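You operate a simulated robot arm through the tools that you are given. There is no shell and no other tool. Be economical: measure what you need, move in short steps, check, and stop when the job is done.

You are at the controls of a simulated two-armed robot. One attempt, no reset.

## Task
Pick up the taped jar with green lid with one hand, pass it to the other hand and put it on the top of the stock bench. Set down upright: taped jar with green lid.

Only the result counts: the job must be done as asked and must still hold three seconds after the hand-in. Knocking over, shifting, dropping, spilling or breaking anything else fails it. A push-on lid holds only when it is set on centred and level and pressed home; a screw cap is set on level and turned clockwise until tight.

## Robot
Two 7-joint arms with two-finger grippers on one trunk, on a base that drives. Base frame: it is fixed to the floor where the robot stands at the start and does not move with it; the origin is under the middle of the robot, x ahead of it, y to its left, z up. Lengths are in m, angles in rad, forces in N, time in s.
The left shoulder is at the start at [0.024, 0.174, 1.379], the right one opposite. With the tool pointing down near the work surface each hand reaches from about 0.1 to 0.82 m from the robot's upright axis, wherever it stands, measured 20 degrees to its own side. Places, roughly: taped jar with green lid (8x8x11 cm) [0.6, 0.2, 1.3]; top of the stock bench [0.5, -1.7, 0.8]. Payload 2.94 kg a hand.
The tool frame of a hand sits at the grasp point between the pads (the TCP): z along the fingers, y along the line on which they close. The tips reach 0.03 m beyond it. Largest opening 0.138 m; the body of the gripper starts 0.109 m behind the TCP.
Orientation is that of the tool frame in the base frame, as a unit quaternion [x, y, z, w]. With the fingers straight down and closing along the base's y, the tool's x points along the base's -x, its y along +y and its z along -z.

## Interface
- The arms move only by the tool step_arm. It takes "left_targets", "right_targets" or both (then of equal length, played together; a hand with none holds still); each is a list of rows, each a list of 6 numbers: the shift along the base's x, y, z in m, then the turn, a rotation vector about the base's x, y, z in rad. In form: [[x, y, z, wx, wy, wz], ...]. A call has 1 to 12 rows; each row shifts and turns the commanded pose from where the row before left it. "left_jaw" and "right_jaw" are, for a hand that has rows, the gripper command, from -1 (fully open) to 1 (shut), values between in proportion, set as the call begins (left out, the last holds). Each row takes 0.2 s and may step no farther than 0.05 m and 0.15 rad from the row before; otherwise, or with a gripper value out of range, the whole call is refused. A pose out of reach is approached as far as the arm can. The call stops where the force on the tool passes 40 N (or 10 N more than at its start, if that is more) or the arm is blocked; 0.2 s more then pass. Each finger halts on what it meets, pressing with about 31 N; the grip force reading is that of the motor and also rises with nothing between the fingers. The clock runs only during rows and for 0.2 s after the last one: add rows that do not move to give the fingers time. The reply holds the time, the measured pose of the TCP, the force on the tool along the base axes, the opening and the grip force, in the units named above and with some noise, with the torque about the TCP (base axes, N m) and any sound that the robot's microphone picked up.
- Cameras (640 x 400 px; columns grow to the right, rows downward): "scene" is now at [0.0737, 0.0143, 1.8798]; the picture's right is [0.19, -0.98, 0.00], its down [-0.65, -0.13, -0.75] and it looks along [0.74, 0.14, -0.66] (base axes); focal length 276 px, centre (320, 200). "left" rides on the left gripper at [0.071, -0.019, -0.146] in its tool frame; the picture's right is [0.26, 0.96, 0.00], its down [-0.85, 0.23, -0.48] and it looks along [-0.46, 0.12, 0.88] (tool axes); focal length 280 px, centre (320, 200). "right" rides on the right gripper at [0.071, 0.019, -0.146] in its tool frame; the picture's right is [-0.26, 0.97, 0.00], its down [-0.85, -0.23, -0.48] and it looks along [-0.46, -0.12, 0.88] (tool axes); focal length 280 px, centre (320, 200). There is no depth. A picture from a camera that has moved, and an enlarged one, comes with that camera's place and axes in the base frame and with its lens. The place of the scene camera against the robot may be out by one fixed shift of up to 0.018 m in any direction.
- grab_frame(camera): a new picture of that camera. The clock stands still meanwhile.
- raise_lower(by): slides the trunk up (or, below 0, down) by that many m; the arms and the scene camera ride with it, the base frame stays. It gives what a move gives, with no picture.
- steer(legs): drives the robot by 1 to 6 legs, each [ahead, turn to the left] in m and rad, along the robot's own axes; the way and the turn of a leg run together, so that a leg with both is an arc; at most 1.5 m and 3.142 rad a leg. The arms and the cameras ride along, it lands a little off, and it stops where it bumps. It gives what a move gives.
- aim_head(pan, tilt): turns the head with the scene camera to pan (to the left, within 2.094 rad either way) and tilt (down, from -0.506 to 1.204), counted from straight ahead of the robot. It gives what a move gives.
- inspect(camera, box): a new picture of the part [left, top, right, bottom] of that camera's present view, enlarged. The clock stands still meanwhile.
- hand_in(): hands the job in; it is judged then, once.

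Work in short steps. Places have to be worked out from the pictures, the camera data and where the tool is seen: move nearer, look again, correct. Check each grasp and each placing, and mend what went wrong. You have 120 turns and 92 pictures in all, those below and enlarged ones among them. Open the grippers and draw the arms clear of the work before you hand the job in, unless the task says otherwise; then end with one line.

The tools are called after "Request:" as a command line: name --argument value ..., lists and objects as JSON in quotes. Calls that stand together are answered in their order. step_arm: Moves the arms, as the interface text tells. Its arguments: {"type":"object","properties":{"left_targets":{"type":"array"},"left_jaw":{"type":"number"},"right_targets":{"type":"array"},"right_jaw":{"type":"number"}},"required":[]} The other tools are called the same way: raise_lower (by) slides the trunk up or down; steer (legs) drives the base; aim_head (pan, tilt) turns the head that bears the scene camera; grab_frame (camera) takes a picture; inspect (camera, box) takes an enlarged picture of a part of a camera's view; hand_in () hands the job in.

At the start:

```text
clock: 0.0
left_eef_pos: [0.5043, 0.4806, 1.4647]
left_tcp_rot: [0.0, 1.0, 0.0, 0.001]
left_ft_force: [-0.6, 0.2, -0.5]
left_wrist_torque: [-0.02, -0.01, 0.02]
left_finger_gap: 0.138
left_finger_force: 0.0
right_eef_pos: [0.4988, -0.1114, 1.5159]
right_tcp_rot: [0.0, 1.0, -0.001, 0.0]
right_ft_force: [-0.6, -0.4, -0.1]
right_wrist_torque: [0.0, 0.01, -0.02]
right_finger_gap: 0.138
right_finger_force: 0.0
trunk travel left (down, up): [-0.55, 0.184]
robot x, y, heading: [0.0002, -0.001, 0.001]
head pan, tilt: [0.192, 0.721]
```

scene: 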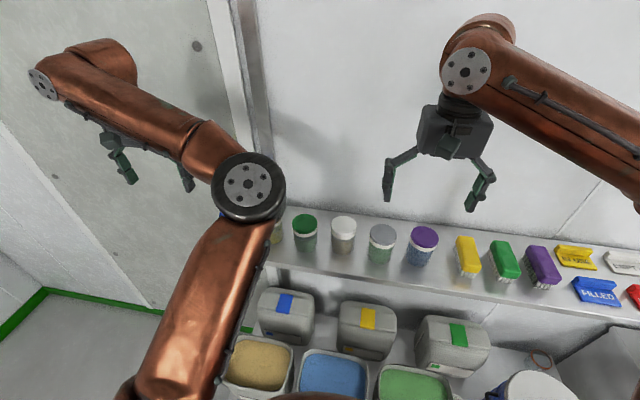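
right: 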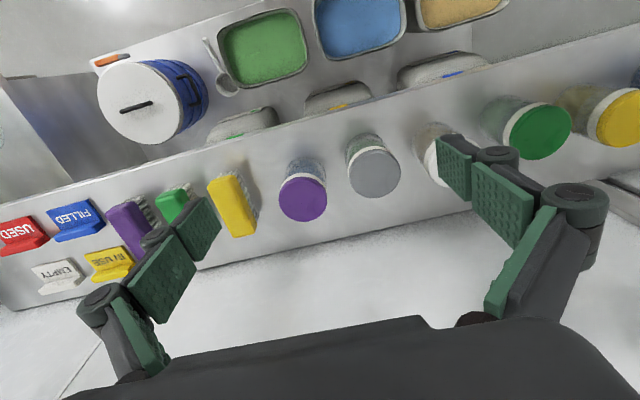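
left: 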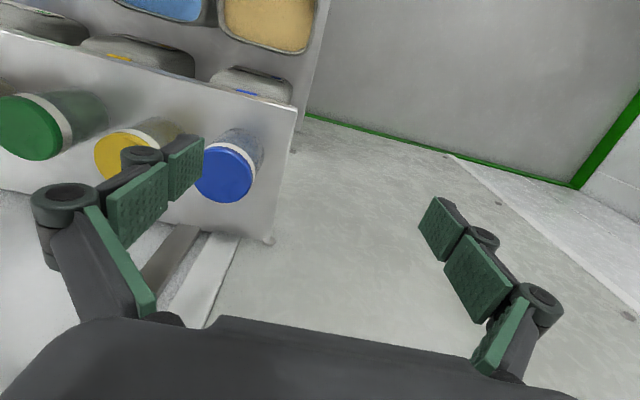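

I'll look closely at the jar row and the shelf first.

Request:
inspect --camera "scene" --box '[240, 180, 460, 318]'

Request:
inspect --camera "left" --box '[0, 40, 320, 240]'

Request:
aim_head --pan -1.3 --tilt 0.6

Request:
grab_frame --camera "scene"

```text
2.90 times, centred on (350, 249) of scene
camera zoom: at [0.0737, 0.0143, 1.8798], right [0.19, -0.98, 0.0], down [-0.65, -0.13, -0.75], along [0.74, 0.14, -0.66], focal length 801 px, centre (233, 58)
```

zoom: 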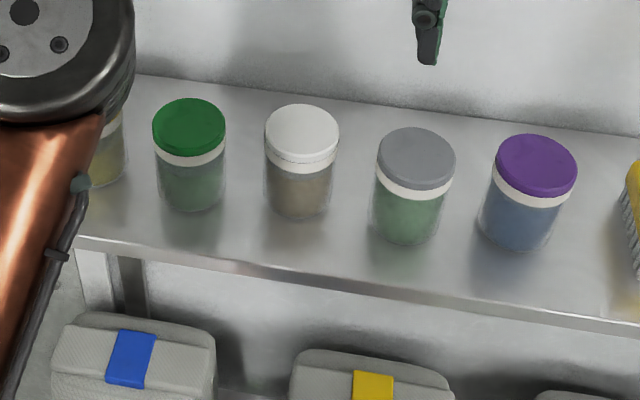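

```text
2.00 times, centred on (160, 140) of left
camera zoom: at [0.4325, 0.4617, 1.6112], right [-0.26, 0.96, 0.0], down [0.85, 0.23, 0.48], along [0.46, 0.12, -0.88], focal length 561 px, centre (640, 320)
```

zoom: 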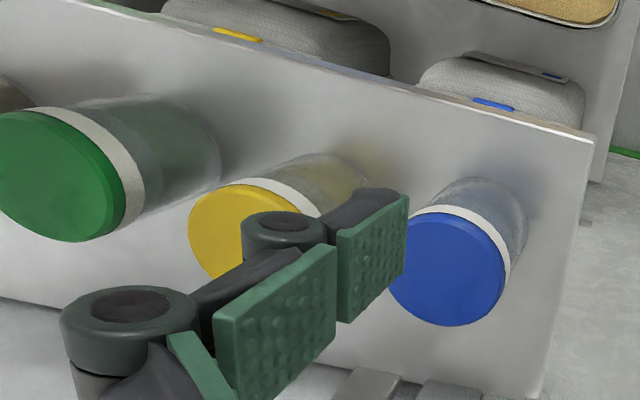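

```text
clock: 1.6
left_eef_pos: [0.504, 0.4806, 1.4649]
left_tcp_rot: [0.001, 1.0, 0.001, 0.0]
left_ft_force: [-1.3, -0.1, -1.1]
left_wrist_torque: [0.01, -0.01, 0.02]
left_finger_gap: 0.1379
left_finger_force: 0.0
right_eef_pos: [0.4976, -0.1112, 1.5164]
right_tcp_rot: [0.0, 1.0, 0.0, 0.0]
right_ft_force: [0.7, -0.5, 0.1]
right_wrist_torque: [0.01, 0.03, 0.03]
right_finger_gap: 0.138
right_finger_force: 0.1
trunk travel left (down, up): [-0.55, 0.184]
robot x, y, heading: [0.0001, -0.0015, 0.002]
head pan, tilt: [-1.3, 0.6]
```

```text
86 pictures are left
camera scene: at [0.0148, -0.087, 1.8902], right [-0.96, -0.27, 0.0], down [-0.15, 0.54, -0.82], along [0.22, -0.79, -0.57], focal length 276 px, centre (320, 200)
```

scene: 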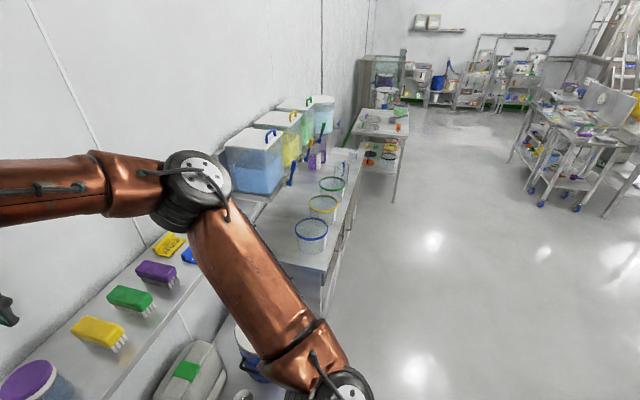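

Triangulating the green lid from both wrist cameras gives a lid top at about (0.597, 0.164, 1.29). I'll move the left hand over it, yawed 45° so the fingers drop between the neighbouring jars.

Request:
step_arm --left_targets '[[0.0116, -0.0396, -0.0056, 0, 0, -0.098], [0.0116, -0.0396, -0.0056, 0, 0, -0.098], [0.0116, -0.0396, -0.0056, 0, 0, -0.098], [0.0116, -0.0396, -0.0056, 0, 0, -0.098], [0.0116, -0.0396, -0.0056, 0, 0, -0.098], [0.0116, -0.0396, -0.0056, 0, 0, -0.098], [0.0116, -0.0396, -0.0056, 0, 0, -0.098], [0.0116, -0.0396, -0.0056, 0, 0, -0.098], [0, 0, 0, 0, 0, 0]]' --left_jaw -1

Request:
grab_frame --camera "left"

Request:
aim_head --pan 0.2 --tilt 0.72

Request:
grab_frame --camera "scene"

```text
clock: 3.6
left_eef_pos: [0.5972, 0.163, 1.4193]
left_tcp_rot: [0.382, 0.924, 0.0, 0.0]
left_ft_force: [0.2, 0.4, -0.5]
left_wrist_torque: [-0.05, 0.01, 0.03]
left_finger_gap: 0.1381
left_finger_force: 0.1
right_eef_pos: [0.498, -0.1093, 1.5166]
right_tcp_rot: [0.0, 1.0, 0.0, 0.0]
right_ft_force: [0.3, 0.1, 0.8]
right_wrist_torque: [-0.04, -0.02, 0.04]
right_finger_gap: 0.1378
right_finger_force: 0.0
trunk travel left (down, up): [-0.55, 0.184]
robot x, y, heading: [-0.0, -0.0004, 0.007]
head pan, tilt: [-1.3, 0.6]
```

```text
85 pictures are left
camera left: at [0.5326, 0.2005, 1.5658], right [0.5, 0.87, 0.0], down [0.76, -0.44, 0.48], along [0.41, -0.24, -0.88], focal length 280 px, centre (320, 200)
```

left: 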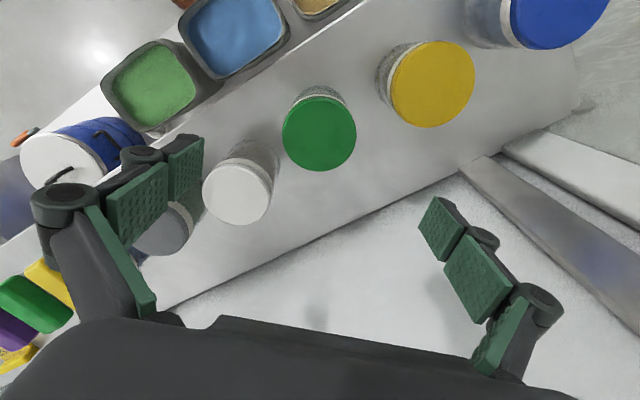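

```text
clock: 5.2
left_eef_pos: [0.597, 0.1629, 1.4188]
left_tcp_rot: [0.382, 0.924, -0.001, 0.0]
left_ft_force: [0.3, 0.1, 0.1]
left_wrist_torque: [0.02, 0.01, 0.0]
left_finger_gap: 0.1379
left_finger_force: 0.0
right_eef_pos: [0.4985, -0.1121, 1.5161]
right_tcp_rot: [0.0, 1.0, 0.0, 0.0]
right_ft_force: [-0.3, 0.3, -0.4]
right_wrist_torque: [0.01, 0.0, 0.04]
right_finger_gap: 0.1382
right_finger_force: 0.0
trunk travel left (down, up): [-0.55, 0.184]
robot x, y, heading: [-0.0008, -0.0019, 0.004]
head pan, tilt: [0.201, 0.721]
```

```text
84 pictures are left
camera scene: at [0.0736, 0.0147, 1.8798], right [0.2, -0.98, 0.0], down [-0.65, -0.13, -0.75], along [0.74, 0.15, -0.66], focal length 276 px, centre (320, 200)
```

scene: 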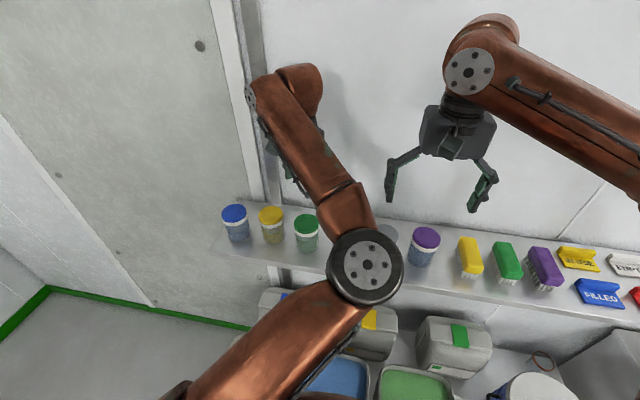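

The wrist view puts the lid exactly under the TCP and the fingers clear of the neighbours. I'll descend straight down.

Request:
step_arm --left_targets '[[0, 0, -0.03, 0, 0, 0], [0, 0, -0.03, 0, 0, 0], [0, 0, -0.03, 0, 0, 0], [0, 0, 0, 0, 0, 0]]'

Request:
grab_frame --camera "left"

Request:
grab_frame --camera "right"

```text
clock: 6.2
left_eef_pos: [0.5983, 0.1631, 1.3276]
left_tcp_rot: [0.381, 0.924, -0.001, 0.0]
left_ft_force: [0.5, -0.9, -0.2]
left_wrist_torque: [0.02, 0.01, 0.04]
left_finger_gap: 0.1382
left_finger_force: 0.1
right_eef_pos: [0.4982, -0.1112, 1.5151]
right_tcp_rot: [0.0, 1.0, 0.001, 0.0]
right_ft_force: [0.1, -0.1, -0.4]
right_wrist_torque: [-0.01, 0.06, -0.04]
right_finger_gap: 0.138
right_finger_force: 0.1
trunk travel left (down, up): [-0.55, 0.184]
robot x, y, heading: [0.001, -0.0002, 0.002]
head pan, tilt: [0.201, 0.721]
```

```text
83 pictures are left
camera left: at [0.5334, 0.1998, 1.4751], right [0.49, 0.87, 0.0], down [0.76, -0.44, 0.48], along [0.41, -0.24, -0.88], focal length 280 px, centre (320, 200)
```

left: 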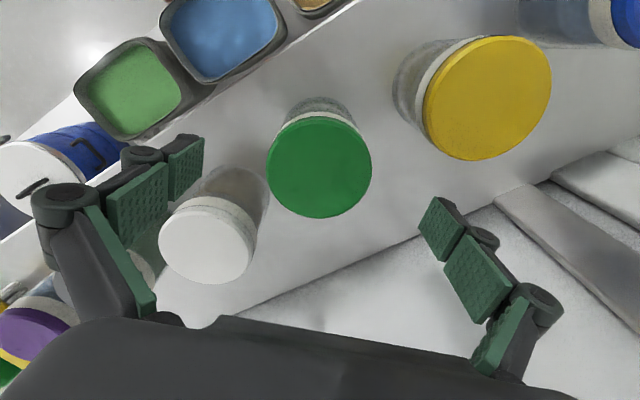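

```text
82 pictures are left
camera right: at [0.4285, -0.0929, 1.6611], right [0.26, 0.97, 0.0], down [0.85, -0.23, 0.48], along [0.46, -0.12, -0.88], focal length 280 px, centre (320, 200)
```

right: 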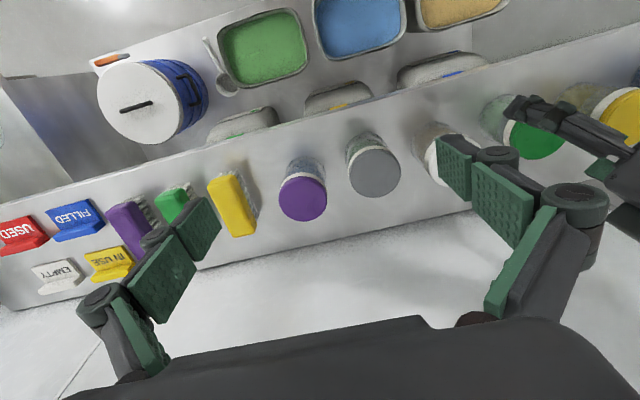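

The jar is centred to within about 1 mm. I'll descend the rest of the way and close.

Request:
step_arm --left_targets '[[0, 0, -0.03, 0, 0, 0], [0, 0, -0.03, 0, 0, 0], [0, 0, -0.028, 0, 0, 0], [0, 0, 0, 0, 0, 0]]'

Request:
step_arm --left_targets '[[0, 0, 0, 0, 0, 0], [0, 0, 0, 0, 0, 0], [0, 0, 0, 0, 0, 0], [0, 0, 0, 0, 0, 0], [0, 0, 0, 0, 0, 0]]' --left_jaw 1

Request:
grab_frame --camera "left"

```text
clock: 7.2
left_eef_pos: [0.597, 0.1624, 1.2403]
left_tcp_rot: [0.382, 0.924, 0.0, 0.0]
left_ft_force: [-0.2, -0.1, 0.3]
left_wrist_torque: [0.0, -0.01, -0.01]
left_finger_gap: 0.1378
left_finger_force: 0.0
right_eef_pos: [0.4971, -0.1123, 1.5161]
right_tcp_rot: [0.001, 1.0, 0.0, 0.001]
right_ft_force: [0.5, -0.7, -0.2]
right_wrist_torque: [-0.01, -0.02, 0.0]
right_finger_gap: 0.1375
right_finger_force: 0.0
trunk travel left (down, up): [-0.55, 0.184]
robot x, y, heading: [0.0016, 0.0001, -0.006]
head pan, tilt: [0.201, 0.721]
```

```text
clock: 8.4
left_eef_pos: [0.5955, 0.1624, 1.2406]
left_tcp_rot: [0.382, 0.924, 0.0, 0.0]
left_ft_force: [0.6, -0.1, 1.0]
left_wrist_torque: [0.06, -0.01, -0.01]
left_finger_gap: 0.0706
left_finger_force: 31.0
right_eef_pos: [0.4987, -0.1113, 1.5161]
right_tcp_rot: [0.0, 1.0, 0.0, 0.0]
right_ft_force: [0.6, -0.6, -0.3]
right_wrist_torque: [-0.03, 0.02, 0.01]
right_finger_gap: 0.138
right_finger_force: 0.1
trunk travel left (down, up): [-0.55, 0.184]
robot x, y, heading: [0.0024, -0.0038, -0.0]
head pan, tilt: [0.201, 0.721]
```

```text
81 pictures are left
camera left: at [0.5321, 0.2001, 1.388], right [0.49, 0.87, 0.0], down [0.76, -0.44, 0.48], along [0.41, -0.24, -0.88], focal length 280 px, centre (320, 200)
```

left: 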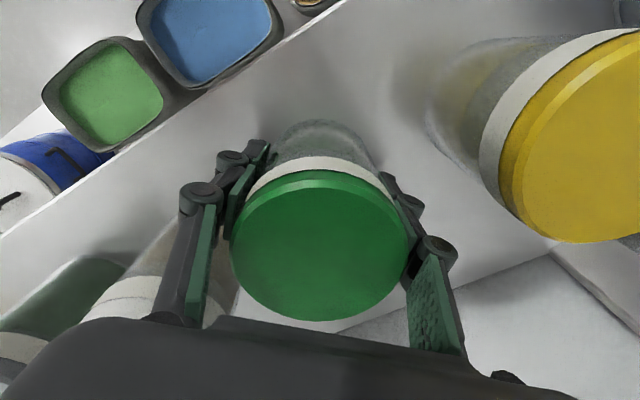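

The body is gripped at 0.071 m with 31 N. I'll lift straight up.

Request:
step_arm --left_targets '[[0, 0, 0.02, 0, 0, 0], [0, 0, 0.04, 0, 0, 0], [0, 0, 0.04, 0, 0, 0], [0, 0, 0.04, 0, 0, 0], [0, 0, 0.04, 0, 0, 0], [0, 0, 0, 0, 0, 0]]'

Request:
grab_frame --camera "scene"

Request:
grab_frame --camera "right"

```text
clock: 9.8
left_eef_pos: [0.598, 0.1635, 1.4205]
left_tcp_rot: [0.382, 0.924, 0.0, 0.0]
left_ft_force: [1.0, -0.8, -1.9]
left_wrist_torque: [-0.01, 0.0, -0.01]
left_finger_gap: 0.0701
left_finger_force: 31.0
right_eef_pos: [0.4982, -0.1112, 1.5152]
right_tcp_rot: [0.001, 1.0, 0.0, 0.001]
right_ft_force: [-0.8, 0.4, -0.1]
right_wrist_torque: [0.02, 0.01, -0.02]
right_finger_gap: 0.1381
right_finger_force: 0.0
trunk travel left (down, up): [-0.55, 0.184]
robot x, y, heading: [0.0008, -0.0041, -0.001]
head pan, tilt: [0.201, 0.721]
```

```text
80 pictures are left
camera scene: at [0.0742, 0.0144, 1.8798], right [0.2, -0.98, 0.0], down [-0.65, -0.13, -0.75], along [0.74, 0.15, -0.66], focal length 276 px, centre (320, 200)
```

scene: 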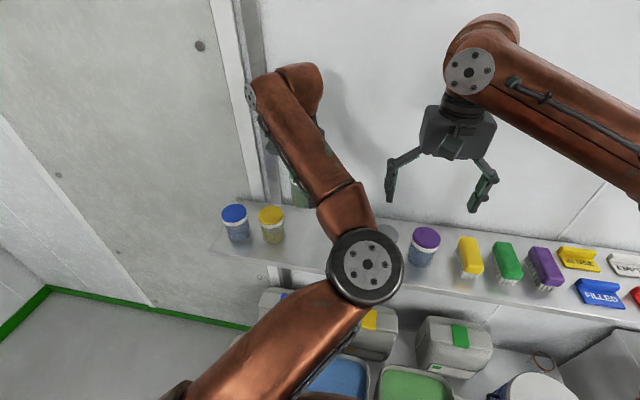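

```text
79 pictures are left
camera right: at [0.428, -0.0932, 1.6612], right [0.26, 0.97, 0.0], down [0.85, -0.23, 0.48], along [0.46, -0.12, -0.88], focal length 280 px, centre (320, 200)
```

right: 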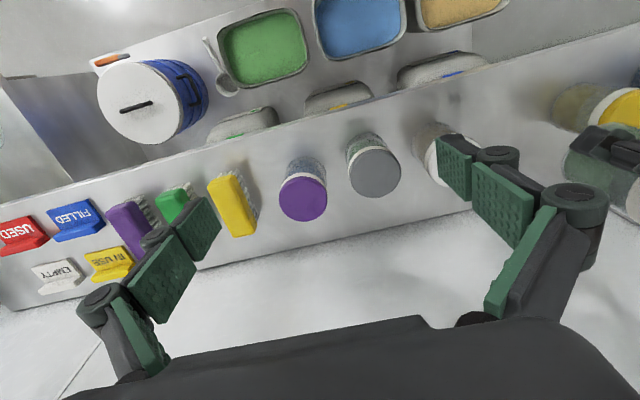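

The jar is up. Before I back off from the shelf for handover room, I'll check the floor behind on both sides.

Request:
aim_head --pan 2.09 --tilt 0.7

Request:
grab_frame --camera "scene"

Request:
aim_head --pan -2.09 --tilt 0.7

Request:
grab_frame --camera "scene"

```text
clock: 11.7
left_eef_pos: [0.5962, 0.1613, 1.42]
left_tcp_rot: [0.382, 0.924, 0.0, 0.0]
left_ft_force: [0.1, -0.3, -1.1]
left_wrist_torque: [0.01, 0.0, 0.0]
left_finger_gap: 0.0703
left_finger_force: 30.9
right_eef_pos: [0.4979, -0.1114, 1.5162]
right_tcp_rot: [0.001, 1.0, -0.001, 0.0]
right_ft_force: [-0.4, -0.2, -0.4]
right_wrist_torque: [0.0, -0.01, -0.01]
right_finger_gap: 0.1379
right_finger_force: 0.2
trunk travel left (down, up): [-0.55, 0.184]
robot x, y, heading: [-0.0003, -0.001, 0.003]
head pan, tilt: [2.089, 0.7]
```

```text
78 pictures are left
camera scene: at [-0.0507, 0.0718, 1.8816], right [0.87, 0.49, 0.0], down [0.32, -0.56, -0.77], along [-0.38, 0.66, -0.64], focal length 276 px, centre (320, 200)
```

scene: 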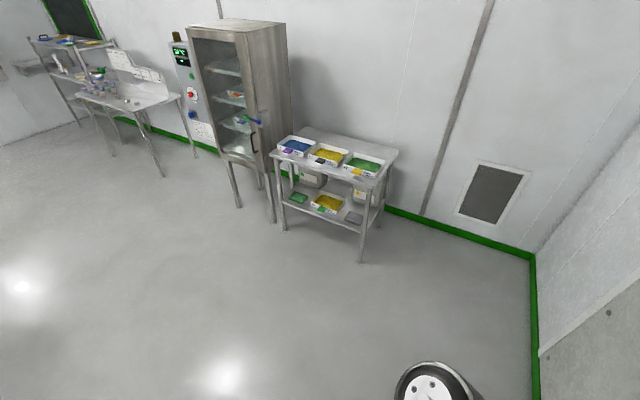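

```text
clock: 15.0
left_eef_pos: [0.5965, 0.1636, 1.4197]
left_tcp_rot: [0.382, 0.924, 0.0, 0.0]
left_ft_force: [0.2, 0.1, -0.8]
left_wrist_torque: [-0.02, -0.01, 0.01]
left_finger_gap: 0.0704
left_finger_force: 30.7
right_eef_pos: [0.4985, -0.1121, 1.5156]
right_tcp_rot: [-0.001, 1.0, 0.0, 0.001]
right_ft_force: [0.0, -0.4, -0.3]
right_wrist_torque: [0.01, -0.02, 0.01]
right_finger_gap: 0.138
right_finger_force: 0.1
trunk travel left (down, up): [-0.55, 0.184]
robot x, y, heading: [-0.0006, 0.0011, 0.001]
head pan, tilt: [-2.089, 0.7]
```

```text
77 pictures are left
camera scene: at [-0.0507, -0.0759, 1.8816], right [-0.87, 0.5, 0.0], down [0.32, 0.56, -0.77], along [-0.38, -0.66, -0.64], focal length 276 px, centre (320, 200)
```

scene: 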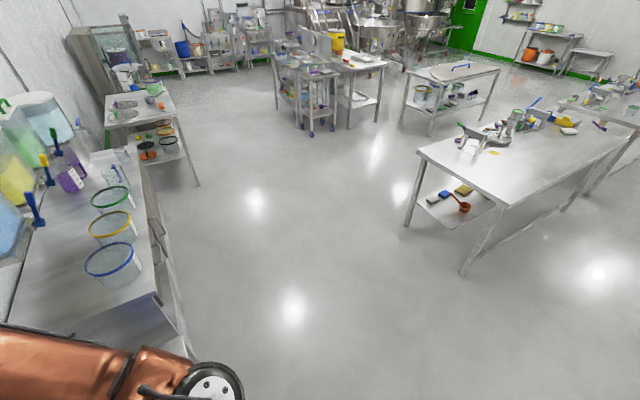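

The floor behind is clear. The stock bench spans roughly y −0.95 to −2.3, and its near end in front of the blue sieve is free. I'll back off 0.4 m from the shelf.

Request:
steer --legs '[[-0.4, 0]]'

Request:
aim_head --pan 0.0 --tilt 0.75

Request:
grab_frame --camera "scene"

```text
clock: 17.5
left_eef_pos: [0.1944, 0.1634, 1.4208]
left_tcp_rot: [0.381, 0.925, 0.0, 0.0]
left_ft_force: [-0.9, -0.1, -1.3]
left_wrist_torque: [-0.01, -0.02, 0.01]
left_finger_gap: 0.0702
left_finger_force: 30.7
right_eef_pos: [0.0951, -0.1125, 1.5154]
right_tcp_rot: [-0.001, 1.0, -0.001, 0.0]
right_ft_force: [0.4, -1.0, 1.0]
right_wrist_torque: [0.0, -0.01, 0.02]
right_finger_gap: 0.138
right_finger_force: 0.0
trunk travel left (down, up): [-0.55, 0.184]
robot x, y, heading: [-0.4006, -0.0014, -0.002]
head pan, tilt: [-2.089, 0.7]
```

```text
clock: 19.5
left_eef_pos: [0.1944, 0.1632, 1.4193]
left_tcp_rot: [0.381, 0.924, 0.0, 0.0]
left_ft_force: [-0.9, -0.2, -2.2]
left_wrist_torque: [-0.07, 0.01, -0.03]
left_finger_gap: 0.0705
left_finger_force: 30.7
right_eef_pos: [0.0968, -0.1115, 1.5167]
right_tcp_rot: [0.0, 1.0, 0.001, 0.0]
right_ft_force: [0.7, 0.1, -0.2]
right_wrist_torque: [0.02, 0.02, 0.01]
right_finger_gap: 0.1381
right_finger_force: 0.0
trunk travel left (down, up): [-0.55, 0.184]
robot x, y, heading: [-0.404, 0.0015, 0.0]
head pan, tilt: [0.0, 0.75]
```

```text
76 pictures are left
camera scene: at [-0.3276, -0.0023, 1.8773], right [0.0, -1.0, 0.0], down [-0.68, 0.0, -0.73], along [0.73, 0.0, -0.68], focal length 276 px, centre (320, 200)
```

scene: 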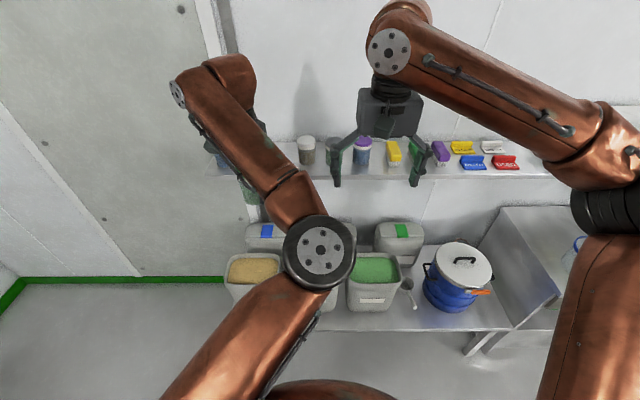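

I'll back off another 0.3 m so the lower bench is out of the way. Then I'll lower the left hand with the jar to open space beneath its elbow.

Request:
steer --legs '[[-0.35, 0]]'

Request:
step_arm --left_targets '[[0, 0.01, -0.04, 0, 0, 0], [0, 0.01, -0.04, 0, 0, 0], [0, 0.01, -0.04, 0, 0, 0], [0, 0.01, -0.04, 0, 0, 0], [0, 0.01, -0.04, 0, 0, 0], [0, 0.01, -0.04, 0, 0, 0], [0, 0, 0, 0, 0, 0]]'

Request:
grab_frame --camera "scene"

```text
clock: 21.8
left_eef_pos: [-0.1558, 0.1634, 1.4196]
left_tcp_rot: [0.381, 0.925, -0.001, 0.0]
left_ft_force: [0.1, -0.5, -1.7]
left_wrist_torque: [-0.01, 0.04, 0.0]
left_finger_gap: 0.0702
left_finger_force: 31.0
right_eef_pos: [-0.2537, -0.1111, 1.5155]
right_tcp_rot: [-0.001, 1.0, 0.0, -0.001]
right_ft_force: [0.5, 0.2, 0.4]
right_wrist_torque: [0.02, -0.03, 0.0]
right_finger_gap: 0.1379
right_finger_force: 0.0
trunk travel left (down, up): [-0.55, 0.184]
robot x, y, heading: [-0.7507, -0.0018, -0.003]
head pan, tilt: [0.0, 0.75]
```

```text
clock: 23.4
left_eef_pos: [-0.1547, 0.2226, 1.179]
left_tcp_rot: [0.381, 0.925, 0.0, 0.0]
left_ft_force: [-0.1, 0.2, -1.9]
left_wrist_torque: [0.03, -0.01, -0.01]
left_finger_gap: 0.0703
left_finger_force: 31.2
right_eef_pos: [-0.2531, -0.1112, 1.5157]
right_tcp_rot: [0.0, 1.0, -0.001, 0.0]
right_ft_force: [-0.5, -0.6, -0.9]
right_wrist_torque: [-0.02, -0.03, 0.03]
right_finger_gap: 0.1379
right_finger_force: 0.1
trunk travel left (down, up): [-0.55, 0.184]
robot x, y, heading: [-0.7505, -0.0029, -0.001]
head pan, tilt: [0.0, 0.75]
```

```text
75 pictures are left
camera scene: at [-0.6774, -0.0028, 1.8774], right [0.0, -1.0, 0.0], down [-0.68, 0.0, -0.73], along [0.73, 0.0, -0.68], focal length 276 px, centre (320, 200)
```

scene: 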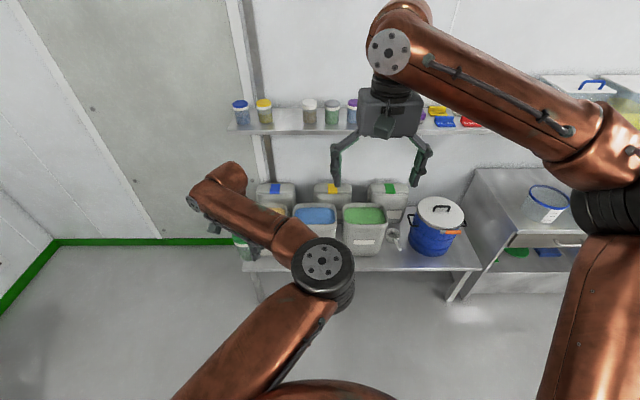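

The left elbow is now well above the jar. I'll shift the jar out ahead and to the left. Meanwhile the right hand comes down on its own side and pitches to 25° below horizontal, for a side grasp between the left fingers.

Request:
step_arm --left_targets '[[0.025, 0.019, 0, 0, 0, 0], [0.025, 0.019, 0, 0, 0, 0], [0.025, 0.019, 0, 0, 0, 0], [0.025, 0.019, 0, 0, 0, 0], [0, 0, 0, 0, 0, 0], [0, 0, 0, 0, 0, 0], [0, 0, 0, 0, 0, 0], [0, 0, 0, 0, 0, 0], [0, 0, 0, 0, 0, 0], [0, 0, 0, 0, 0, 0]]' --right_targets '[[-0.01, -0.035, -0.01, 0, 0, 0], [-0.01, -0.035, -0.03, 0, 0, 0], [-0.01, -0.035, -0.035, 0, -0.142, 0], [-0.01, -0.035, -0.035, 0, -0.142, 0], [0, 0, -0.035, 0, -0.142, 0], [0, 0, -0.035, 0, -0.142, 0], [0, 0, -0.035, 0, -0.142, 0], [0, 0, -0.035, 0, -0.142, 0], [0, 0, -0.035, 0, -0.142, 0], [0, 0, -0.035, 0, -0.14, 0]]' --right_jaw -1

Request:
grab_frame --camera "scene"

Request:
grab_frame --camera "right"

```text
refused: row 3 steps farther than a row can; nothing moved
```

```text
74 pictures are left
camera scene: at [-0.6774, -0.0028, 1.8774], right [0.0, -1.0, 0.0], down [-0.68, 0.0, -0.73], along [0.73, 0.0, -0.68], focal length 276 px, centre (320, 200)
```

scene: 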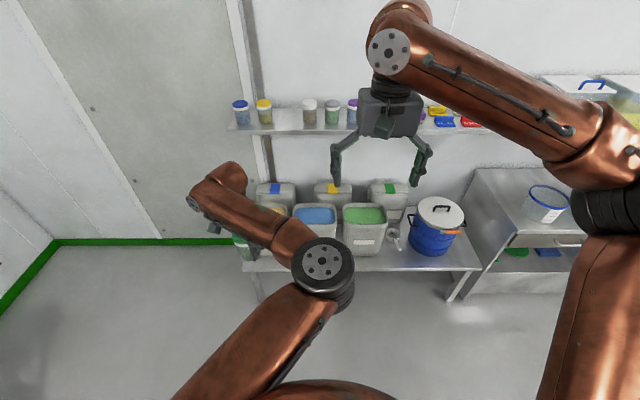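

```text
73 pictures are left
camera right: at [-0.3237, -0.093, 1.6612], right [0.26, 0.97, 0.0], down [0.85, -0.23, 0.48], along [0.46, -0.12, -0.88], focal length 280 px, centre (320, 200)
```

right: 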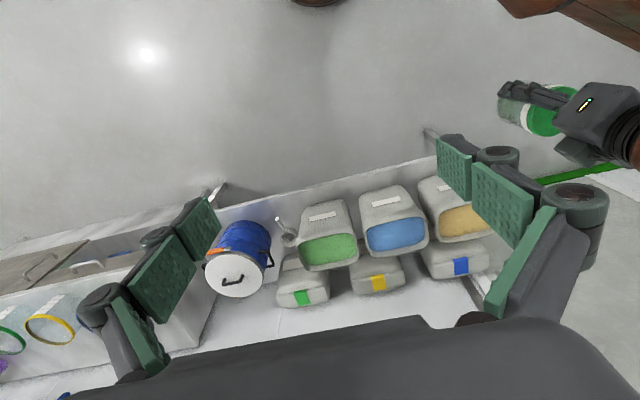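

One row exceeded the step length limit, so nothing moved. I'll send the same motion with smaller steps.

Request:
step_arm --left_targets '[[0.025, 0.019, 0, 0, 0, 0], [0.025, 0.019, 0, 0, 0, 0], [0.025, 0.019, 0, 0, 0, 0], [0.025, 0.019, 0, 0, 0, 0], [0, 0, 0, 0, 0, 0], [0, 0, 0, 0, 0, 0], [0, 0, 0, 0, 0, 0], [0, 0, 0, 0, 0, 0], [0, 0, 0, 0, 0, 0], [0, 0, 0, 0, 0, 0]]' --right_targets '[[-0.01, -0.035, -0.01, 0, 0, 0], [-0.01, -0.035, -0.03, 0, 0, 0], [-0.01, -0.035, -0.03, 0, -0.142, 0], [-0.01, -0.035, -0.03, 0, -0.142, 0], [0, 0, -0.035, 0, -0.142, 0], [0, 0, -0.035, 0, -0.142, 0], [0, 0, -0.035, 0, -0.142, 0], [0, 0, -0.035, 0, -0.142, 0], [0, 0, -0.035, 0, -0.142, 0], [0, 0, -0.045, 0, -0.14, 0]]' --right_jaw -1

Request:
grab_frame --camera "scene"

Request:
grab_frame --camera "right"

```text
clock: 25.6
left_eef_pos: [-0.0562, 0.2978, 1.1791]
left_tcp_rot: [0.381, 0.925, 0.001, -0.001]
left_ft_force: [0.5, -0.4, -1.8]
left_wrist_torque: [0.01, 0.02, 0.01]
left_finger_gap: 0.0702
left_finger_force: 30.9
right_eef_pos: [-0.2137, -0.2067, 1.3471]
right_tcp_rot: [-0.05, 0.919, -0.017, 0.39]
right_ft_force: [-0.6, -2.6, 1.2]
right_wrist_torque: [0.06, 0.17, 0.08]
right_finger_gap: 0.1377
right_finger_force: 0.2
right hand out of reach, approached as far as the arm can: row 6, 7, 8, 9, 10
trunk travel left (down, up): [-0.55, 0.184]
robot x, y, heading: [-0.7528, -0.002, 0.001]
head pan, tilt: [0.0, 0.75]
```

```text
72 pictures are left
camera scene: at [-0.6774, -0.0054, 1.8769], right [0.0, -1.0, 0.0], down [-0.68, 0.0, -0.73], along [0.73, 0.0, -0.68], focal length 276 px, centre (320, 200)
```

scene: 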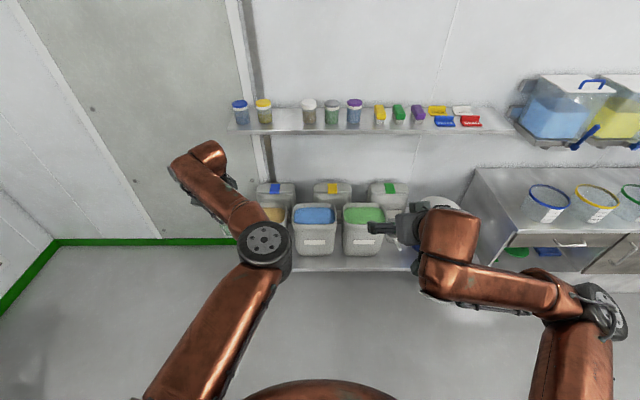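

```text
71 pictures are left
camera right: at [-0.3683, -0.1962, 1.3971], right [0.11, 0.99, 0.12], down [0.26, -0.14, 0.95], along [0.96, -0.07, -0.28], focal length 280 px, centre (320, 200)
```

right: 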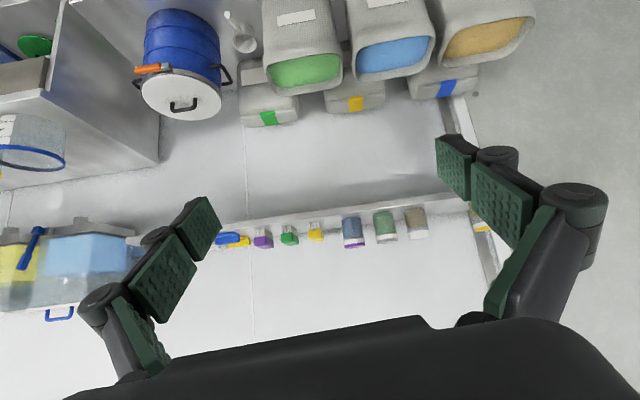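

The folded wrist couldn't reach the commanded pitch. Heading to the left-forward direction should straighten it, so I'll move part way with yaw and check.

Request:
step_arm --right_targets '[[0.015, 0.02, -0.003, 0, 0, 0.131], [0.015, 0.02, -0.003, 0, 0, 0.131], [0.015, 0.02, -0.003, 0, 0, 0.131], [0.015, 0.03, -0.003, 0, 0, 0.131], [0.01, 0.03, -0.003, 0, 0, 0.131], [0.01, 0.03, -0.003, 0, 0, 0.13], [0, 0, 0, 0, 0, 0]]'

Request:
grab_frame --camera "scene"

```text
clock: 27.2
left_eef_pos: [-0.0559, 0.2997, 1.179]
left_tcp_rot: [0.38, 0.925, 0.0, 0.0]
left_ft_force: [0.2, -0.1, -1.5]
left_wrist_torque: [0.02, -0.05, 0.03]
left_finger_gap: 0.0703
left_finger_force: 31.2
right_eef_pos: [-0.1339, -0.0542, 1.3298]
right_tcp_rot: [-0.386, 0.834, 0.137, 0.369]
right_ft_force: [0.5, -0.3, 0.3]
right_wrist_torque: [0.02, 0.02, 0.02]
right_finger_gap: 0.138
right_finger_force: 0.0
trunk travel left (down, up): [-0.55, 0.184]
robot x, y, heading: [-0.7534, 0.0004, 0.004]
head pan, tilt: [0.0, 0.75]
```

```text
70 pictures are left
camera scene: at [-0.6778, -0.0034, 1.8774], right [0.0, -1.0, 0.0], down [-0.68, 0.0, -0.73], along [0.73, 0.0, -0.68], focal length 276 px, centre (320, 200)
```

scene: 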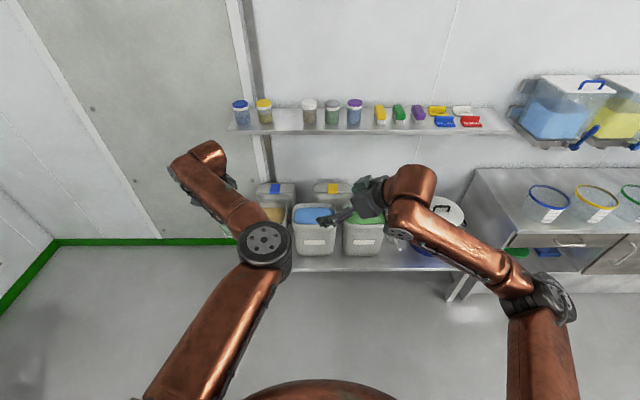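

The right hand now points 45° left and 44° down. I'll pitch it up about 15° more while moving half way toward the pre-grasp.

Request:
step_arm --right_targets '[[0.01, 0.02, -0.04, 0.06, -0.055, 0], [0.01, 0.02, -0.04, 0.06, -0.055, 0], [0.005, 0.025, -0.04, 0.06, -0.055, 0], [0.005, 0.025, -0.03, 0.06, -0.055, 0], [0, 0, 0, 0, 0, 0]]'

Request:
grab_frame --camera "scene"

Request:
grab_frame --camera "right"

```text
clock: 28.4
left_eef_pos: [-0.0553, 0.2993, 1.1786]
left_tcp_rot: [0.381, 0.925, 0.001, 0.0]
left_ft_force: [0.3, -0.6, -1.1]
left_wrist_torque: [-0.01, -0.03, 0.01]
left_finger_gap: 0.0701
left_finger_force: 30.7
right_eef_pos: [-0.1036, 0.0369, 1.1806]
right_tcp_rot: [-0.35, 0.767, 0.192, 0.503]
right_ft_force: [0.2, -0.2, -0.3]
right_wrist_torque: [0.01, -0.02, 0.04]
right_finger_gap: 0.1381
right_finger_force: 0.1
trunk travel left (down, up): [-0.55, 0.184]
robot x, y, heading: [-0.7515, -0.002, 0.0]
head pan, tilt: [0.0, 0.75]
```

```text
69 pictures are left
camera scene: at [-0.6774, -0.0031, 1.8774], right [0.0, -1.0, 0.0], down [-0.68, 0.0, -0.73], along [0.73, 0.0, -0.68], focal length 276 px, centre (320, 200)
```

scene: 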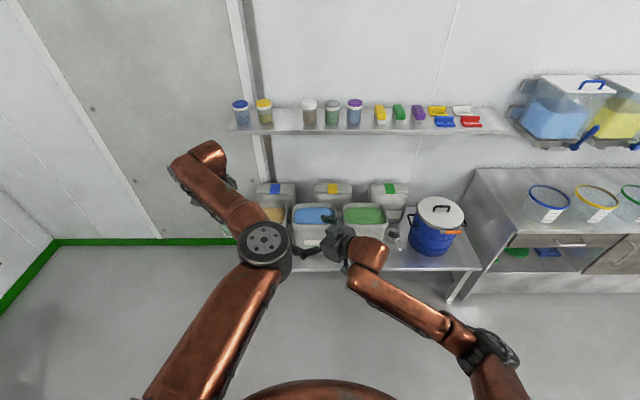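

```text
68 pictures are left
camera right: at [-0.2275, -0.0696, 1.1775], right [-0.64, 0.75, 0.18], down [0.08, -0.17, 0.98], along [0.77, 0.64, 0.05], focal length 280 px, centre (320, 200)
```

right: 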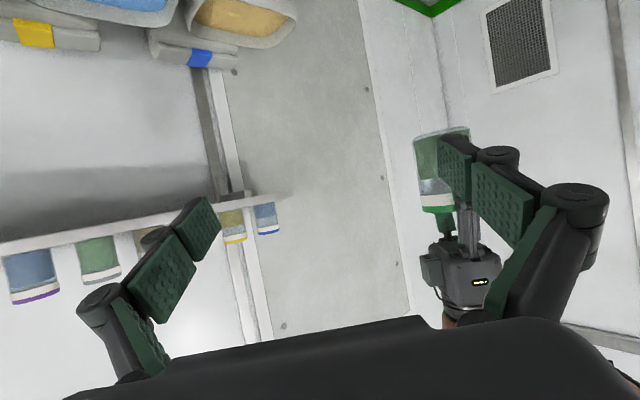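

The hand is at 25° pitch on a 45° heading. The camera is upside down here and shows the jar ahead, so I'll zoom in to measure the jar's bottom and lid heights.

Request:
inspect --camera "right" --box '[360, 100, 560, 225]'

```text
3.20 times, centred on (460, 162) of right
camera zoom: at [-0.2275, -0.0696, 1.1775], right [-0.64, 0.75, 0.18], down [0.08, -0.17, 0.98], along [0.77, 0.64, 0.05], focal length 897 px, centre (-128, 320)
```

zoom: 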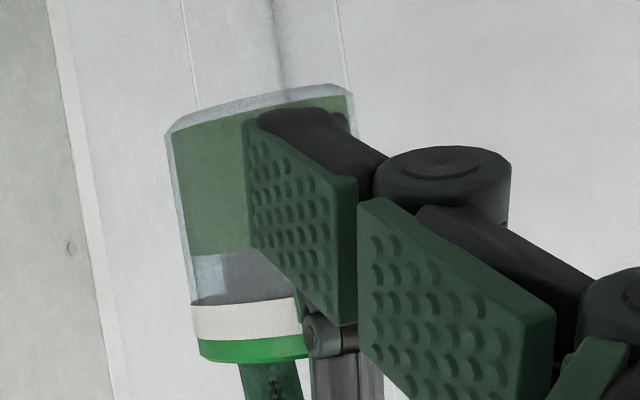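

The jar bottom reads about z 1.12–1.135, with the axis at (−0.056, 0.30). I'll move to the pre-grasp on the jar's 45° approach line, about 0.17 m short.

Request:
step_arm --right_targets '[[-0.018, 0.036, -0.004, 0, 0, 0], [-0.018, 0.036, -0.004, 0, 0, 0], [-0.018, 0.036, -0.004, 0, 0, 0], [-0.018, 0.035, -0.004, 0, 0, 0], [0, 0, 0, 0, 0, 0]]'

Request:
grab_frame --camera "right"

Request:
grab_frame --camera "scene"

Request:
grab_frame --camera "left"

```text
clock: 29.6
left_eef_pos: [-0.0551, 0.2993, 1.1784]
left_tcp_rot: [0.381, 0.925, 0.0, -0.001]
left_ft_force: [-0.2, -0.8, -1.2]
left_wrist_torque: [0.05, 0.0, 0.01]
left_finger_gap: 0.0702
left_finger_force: 30.9
right_eef_pos: [-0.1755, 0.1785, 1.1649]
right_tcp_rot: [-0.35, 0.768, 0.191, 0.501]
right_ft_force: [0.1, 0.5, -0.1]
right_wrist_torque: [0.02, -0.01, 0.02]
right_finger_gap: 0.1378
right_finger_force: 0.2
trunk travel left (down, up): [-0.55, 0.184]
robot x, y, heading: [-0.7506, -0.0014, -0.002]
head pan, tilt: [0.0, 0.75]
```

```text
66 pictures are left
camera right: at [-0.2985, 0.0727, 1.1614], right [-0.64, 0.75, 0.18], down [0.08, -0.17, 0.98], along [0.77, 0.64, 0.05], focal length 280 px, centre (320, 200)
```

right: 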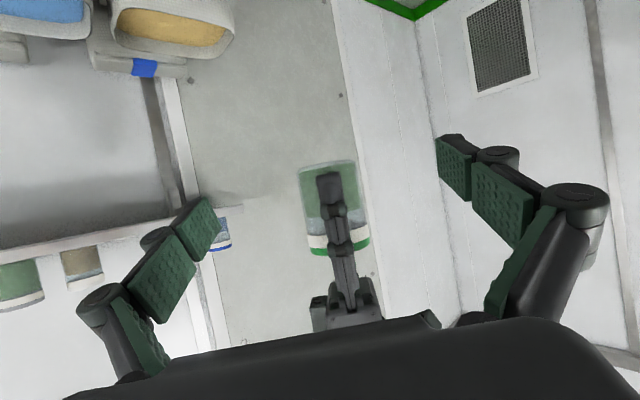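

```text
65 pictures are left
camera scene: at [-0.6766, -0.004, 1.8773], right [0.0, -1.0, 0.0], down [-0.68, 0.0, -0.73], along [0.73, 0.0, -0.68], focal length 276 px, centre (320, 200)
```

scene: 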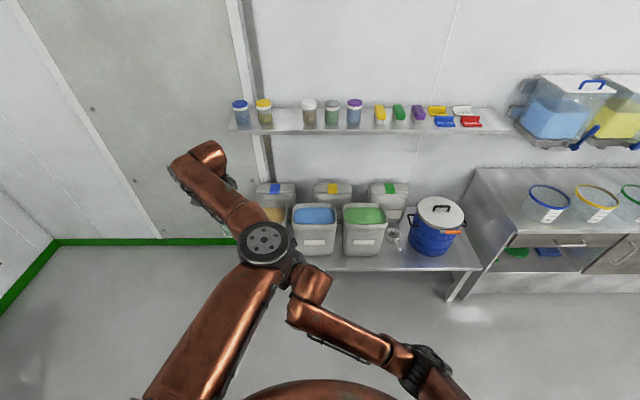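

```text
64 pictures are left
camera left: at [-0.1191, 0.3358, 1.3258], right [0.49, 0.87, 0.0], down [0.77, -0.43, 0.47], along [0.41, -0.23, -0.88], focal length 280 px, centre (320, 200)
```

left: 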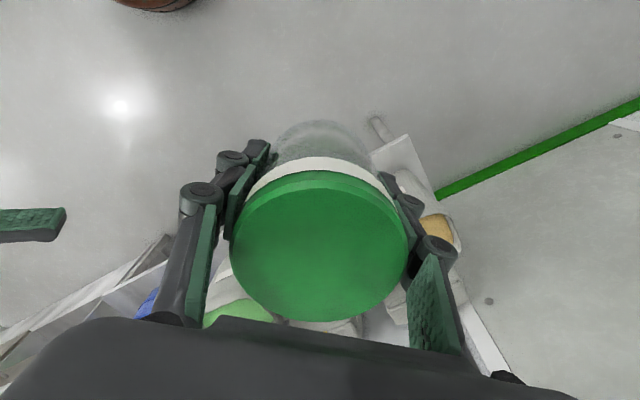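

The jar sits centred between the open right fingers, with the near left finger in the middle of the gap. I'll advance in two stages and watch the forces.

Request:
step_arm --right_targets '[[0.0212, 0.0212, 0, 0, 0, 0], [0.0212, 0.0212, 0, 0, 0, 0], [0.0212, 0.0212, 0, 0, 0, 0], [0, 0, 0, 0, 0, 0]]'

Request:
grab_frame --camera "right"

Request:
grab_frame --camera "scene"

```text
clock: 30.6
left_eef_pos: [-0.0554, 0.2995, 1.179]
left_tcp_rot: [0.38, 0.925, 0.0, 0.0]
left_ft_force: [0.2, -0.6, 0.0]
left_wrist_torque: [0.08, -0.04, 0.01]
left_finger_gap: 0.0702
left_finger_force: 30.9
right_eef_pos: [-0.1124, 0.2432, 1.1649]
right_tcp_rot: [-0.351, 0.767, 0.191, 0.502]
right_ft_force: [-0.2, 0.1, -0.2]
right_wrist_torque: [-0.03, 0.01, 0.02]
right_finger_gap: 0.138
right_finger_force: 0.1
trunk travel left (down, up): [-0.55, 0.184]
robot x, y, heading: [-0.7529, -0.0021, 0.001]
head pan, tilt: [0.0, 0.75]
```

```text
63 pictures are left
camera right: at [-0.2356, 0.1368, 1.161], right [-0.64, 0.75, 0.18], down [0.08, -0.17, 0.98], along [0.76, 0.64, 0.05], focal length 280 px, centre (320, 200)
```

right: 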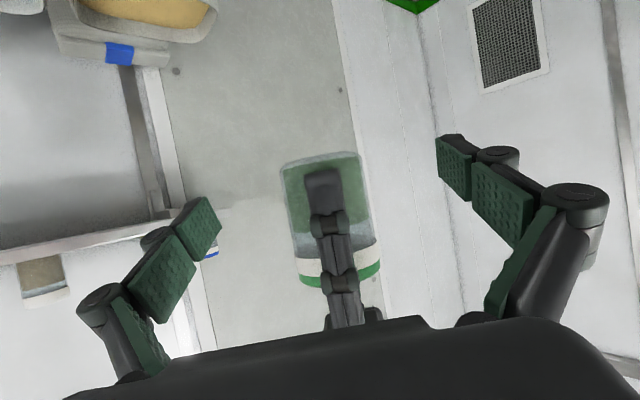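

```text
62 pictures are left
camera scene: at [-0.6775, -0.0031, 1.8773], right [0.0, -1.0, 0.0], down [-0.68, 0.0, -0.73], along [0.73, 0.0, -0.68], focal length 276 px, centre (320, 200)
```

scene: 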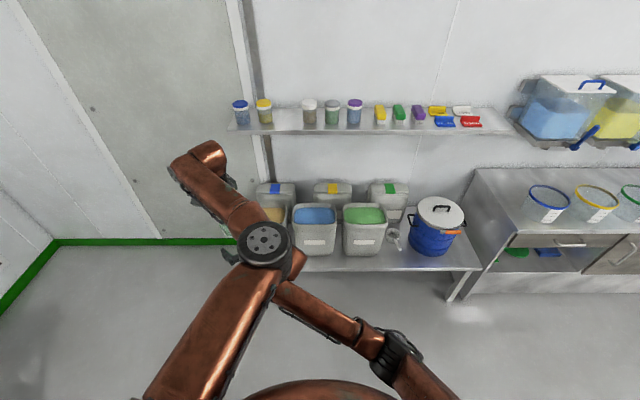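

The view is still clear with no contact. I'll do the last 8 cm, rising 1 cm so the fingers sit higher above the jar's base.

Request:
step_arm --right_targets '[[0.0188, 0.0188, 0.005, 0, 0, 0], [0.0188, 0.0188, 0.005, 0, 0, 0], [0.0188, 0.0188, 0, 0, 0, 0], [0, 0, 0, 0, 0, 0]]'

Request:
grab_frame --camera "right"

Request:
grab_frame --camera "left"

```text
clock: 31.6
left_eef_pos: [-0.055, 0.3007, 1.1789]
left_tcp_rot: [0.38, 0.925, 0.0, -0.001]
left_ft_force: [-0.7, 0.1, -1.0]
left_wrist_torque: [-0.04, -0.02, 0.02]
left_finger_gap: 0.0703
left_finger_force: 30.8
right_eef_pos: [-0.0538, 0.3003, 1.1754]
right_tcp_rot: [-0.351, 0.767, 0.192, 0.502]
right_ft_force: [-0.6, -0.2, 0.2]
right_wrist_torque: [0.02, 0.01, -0.02]
right_finger_gap: 0.1383
right_finger_force: 0.0
trunk travel left (down, up): [-0.55, 0.184]
robot x, y, heading: [-0.7523, -0.003, 0.002]
head pan, tilt: [0.0, 0.75]
```

```text
61 pictures are left
camera right: at [-0.1794, 0.1932, 1.1716], right [-0.64, 0.75, 0.18], down [0.08, -0.17, 0.98], along [0.76, 0.64, 0.05], focal length 280 px, centre (320, 200)
```

right: 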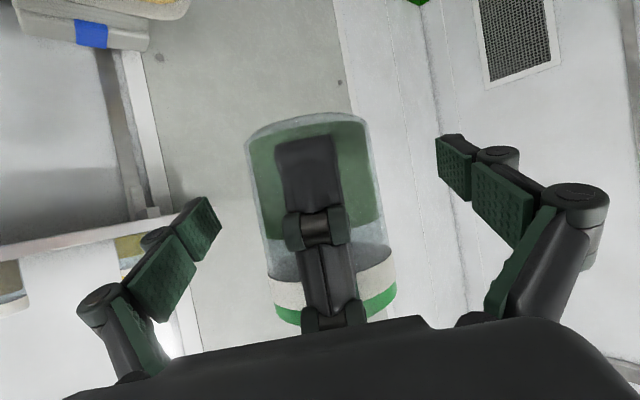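

```text
60 pictures are left
camera left: at [-0.1197, 0.337, 1.3258], right [0.49, 0.87, 0.0], down [0.77, -0.43, 0.48], along [0.41, -0.23, -0.88], focal length 280 px, centre (320, 200)
```

left: 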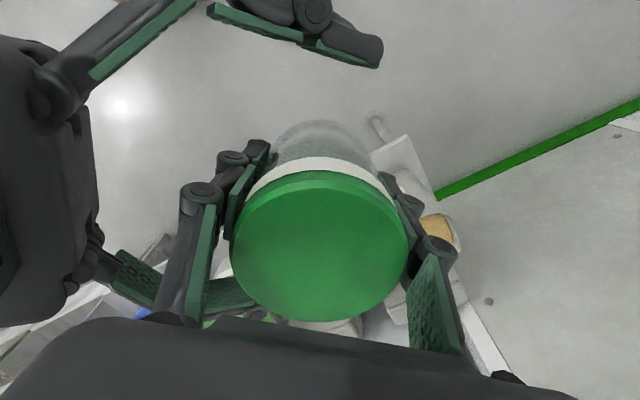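

The right fingers straddle the jar about 4 cm above its base, centred and not touching the left fingers. I'll close the right hand.

Request:
step_arm --right_targets '[[0, 0, 0, 0, 0, 0], [0, 0, 0, 0, 0, 0], [0, 0, 0, 0, 0, 0], [0, 0, 0, 0, 0, 0], [0, 0, 0, 0, 0, 0], [0, 0, 0, 0, 0, 0]]' --right_jaw 1

Request:
grab_frame --camera "right"

```text
clock: 33.0
left_eef_pos: [-0.0551, 0.301, 1.1786]
left_tcp_rot: [0.38, 0.925, -0.001, -0.001]
left_ft_force: [-3.0, 5.8, -4.4]
left_wrist_torque: [-0.2, -0.25, -0.07]
left_finger_gap: 0.0702
left_finger_force: 31.1
right_eef_pos: [-0.0557, 0.2979, 1.1751]
right_tcp_rot: [-0.35, 0.768, 0.191, 0.502]
right_ft_force: [4.1, -5.2, 3.2]
right_wrist_torque: [0.22, 0.27, 0.06]
right_finger_gap: 0.0707
right_finger_force: 30.4
trunk travel left (down, up): [-0.55, 0.184]
robot x, y, heading: [-0.7506, -0.0044, 0.005]
head pan, tilt: [0.0, 0.75]
```

```text
59 pictures are left
camera right: at [-0.1788, 0.1928, 1.1714], right [-0.64, 0.75, 0.18], down [0.08, -0.17, 0.98], along [0.77, 0.64, 0.05], focal length 280 px, centre (320, 200)
```

right: 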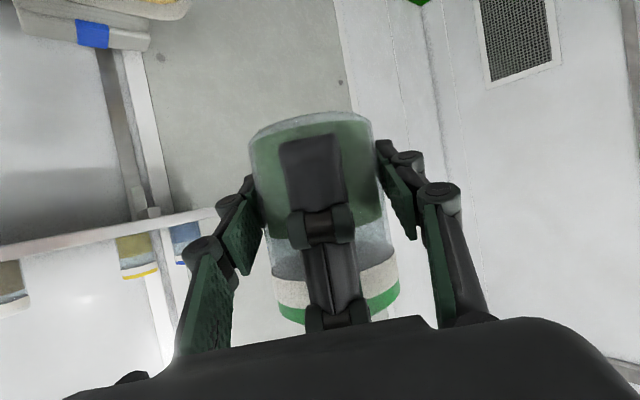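

The right hand holds the body at 0.0707 m with 30 N. I'll open the left only part way, to about 0.093 m, so its near finger stays clear of the right palm, then check.

Request:
step_arm --left_targets '[[0, 0, 0, 0, 0, 0], [0, 0, 0, 0, 0, 0], [0, 0, 0, 0, 0, 0]]' --left_jaw -0.35

Request:
grab_frame --camera "right"

Request:
grab_frame --camera "left"

```text
clock: 33.8
left_eef_pos: [-0.0561, 0.3, 1.1785]
left_tcp_rot: [0.381, 0.925, 0.0, 0.0]
left_ft_force: [-0.5, -0.7, 0.1]
left_wrist_torque: [0.0, 0.03, 0.04]
left_finger_gap: 0.0931
left_finger_force: 0.0
right_eef_pos: [-0.056, 0.3004, 1.174]
right_tcp_rot: [-0.351, 0.767, 0.192, 0.501]
right_ft_force: [-0.4, 0.1, -0.1]
right_wrist_torque: [0.0, -0.02, 0.02]
right_finger_gap: 0.0705
right_finger_force: 31.0
trunk travel left (down, up): [-0.55, 0.184]
robot x, y, heading: [-0.7517, -0.0026, 0.006]
head pan, tilt: [0.0, 0.75]
```

```text
58 pictures are left
camera right: at [-0.1795, 0.1934, 1.1714], right [-0.64, 0.75, 0.18], down [0.08, -0.17, 0.98], along [0.76, 0.64, 0.05], focal length 280 px, centre (320, 200)
```

right: 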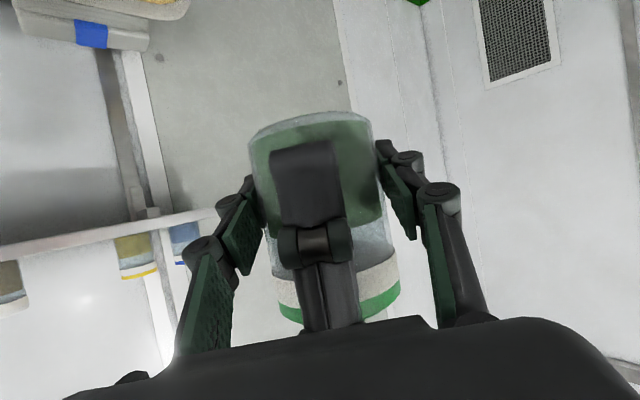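

```text
57 pictures are left
camera left: at [-0.1196, 0.3374, 1.3258], right [0.49, 0.87, 0.0], down [0.77, -0.43, 0.48], along [0.41, -0.23, -0.88], focal length 280 px, centre (320, 200)
```

left: 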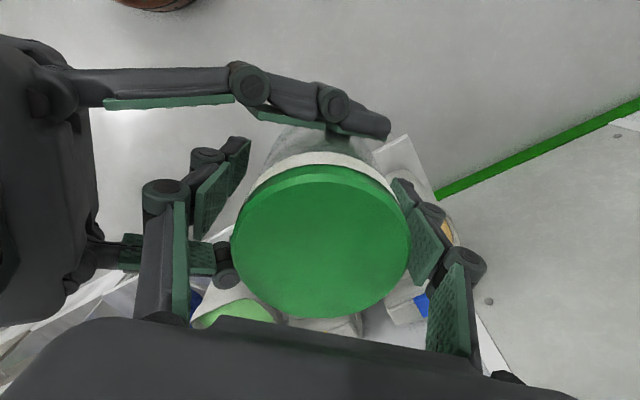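

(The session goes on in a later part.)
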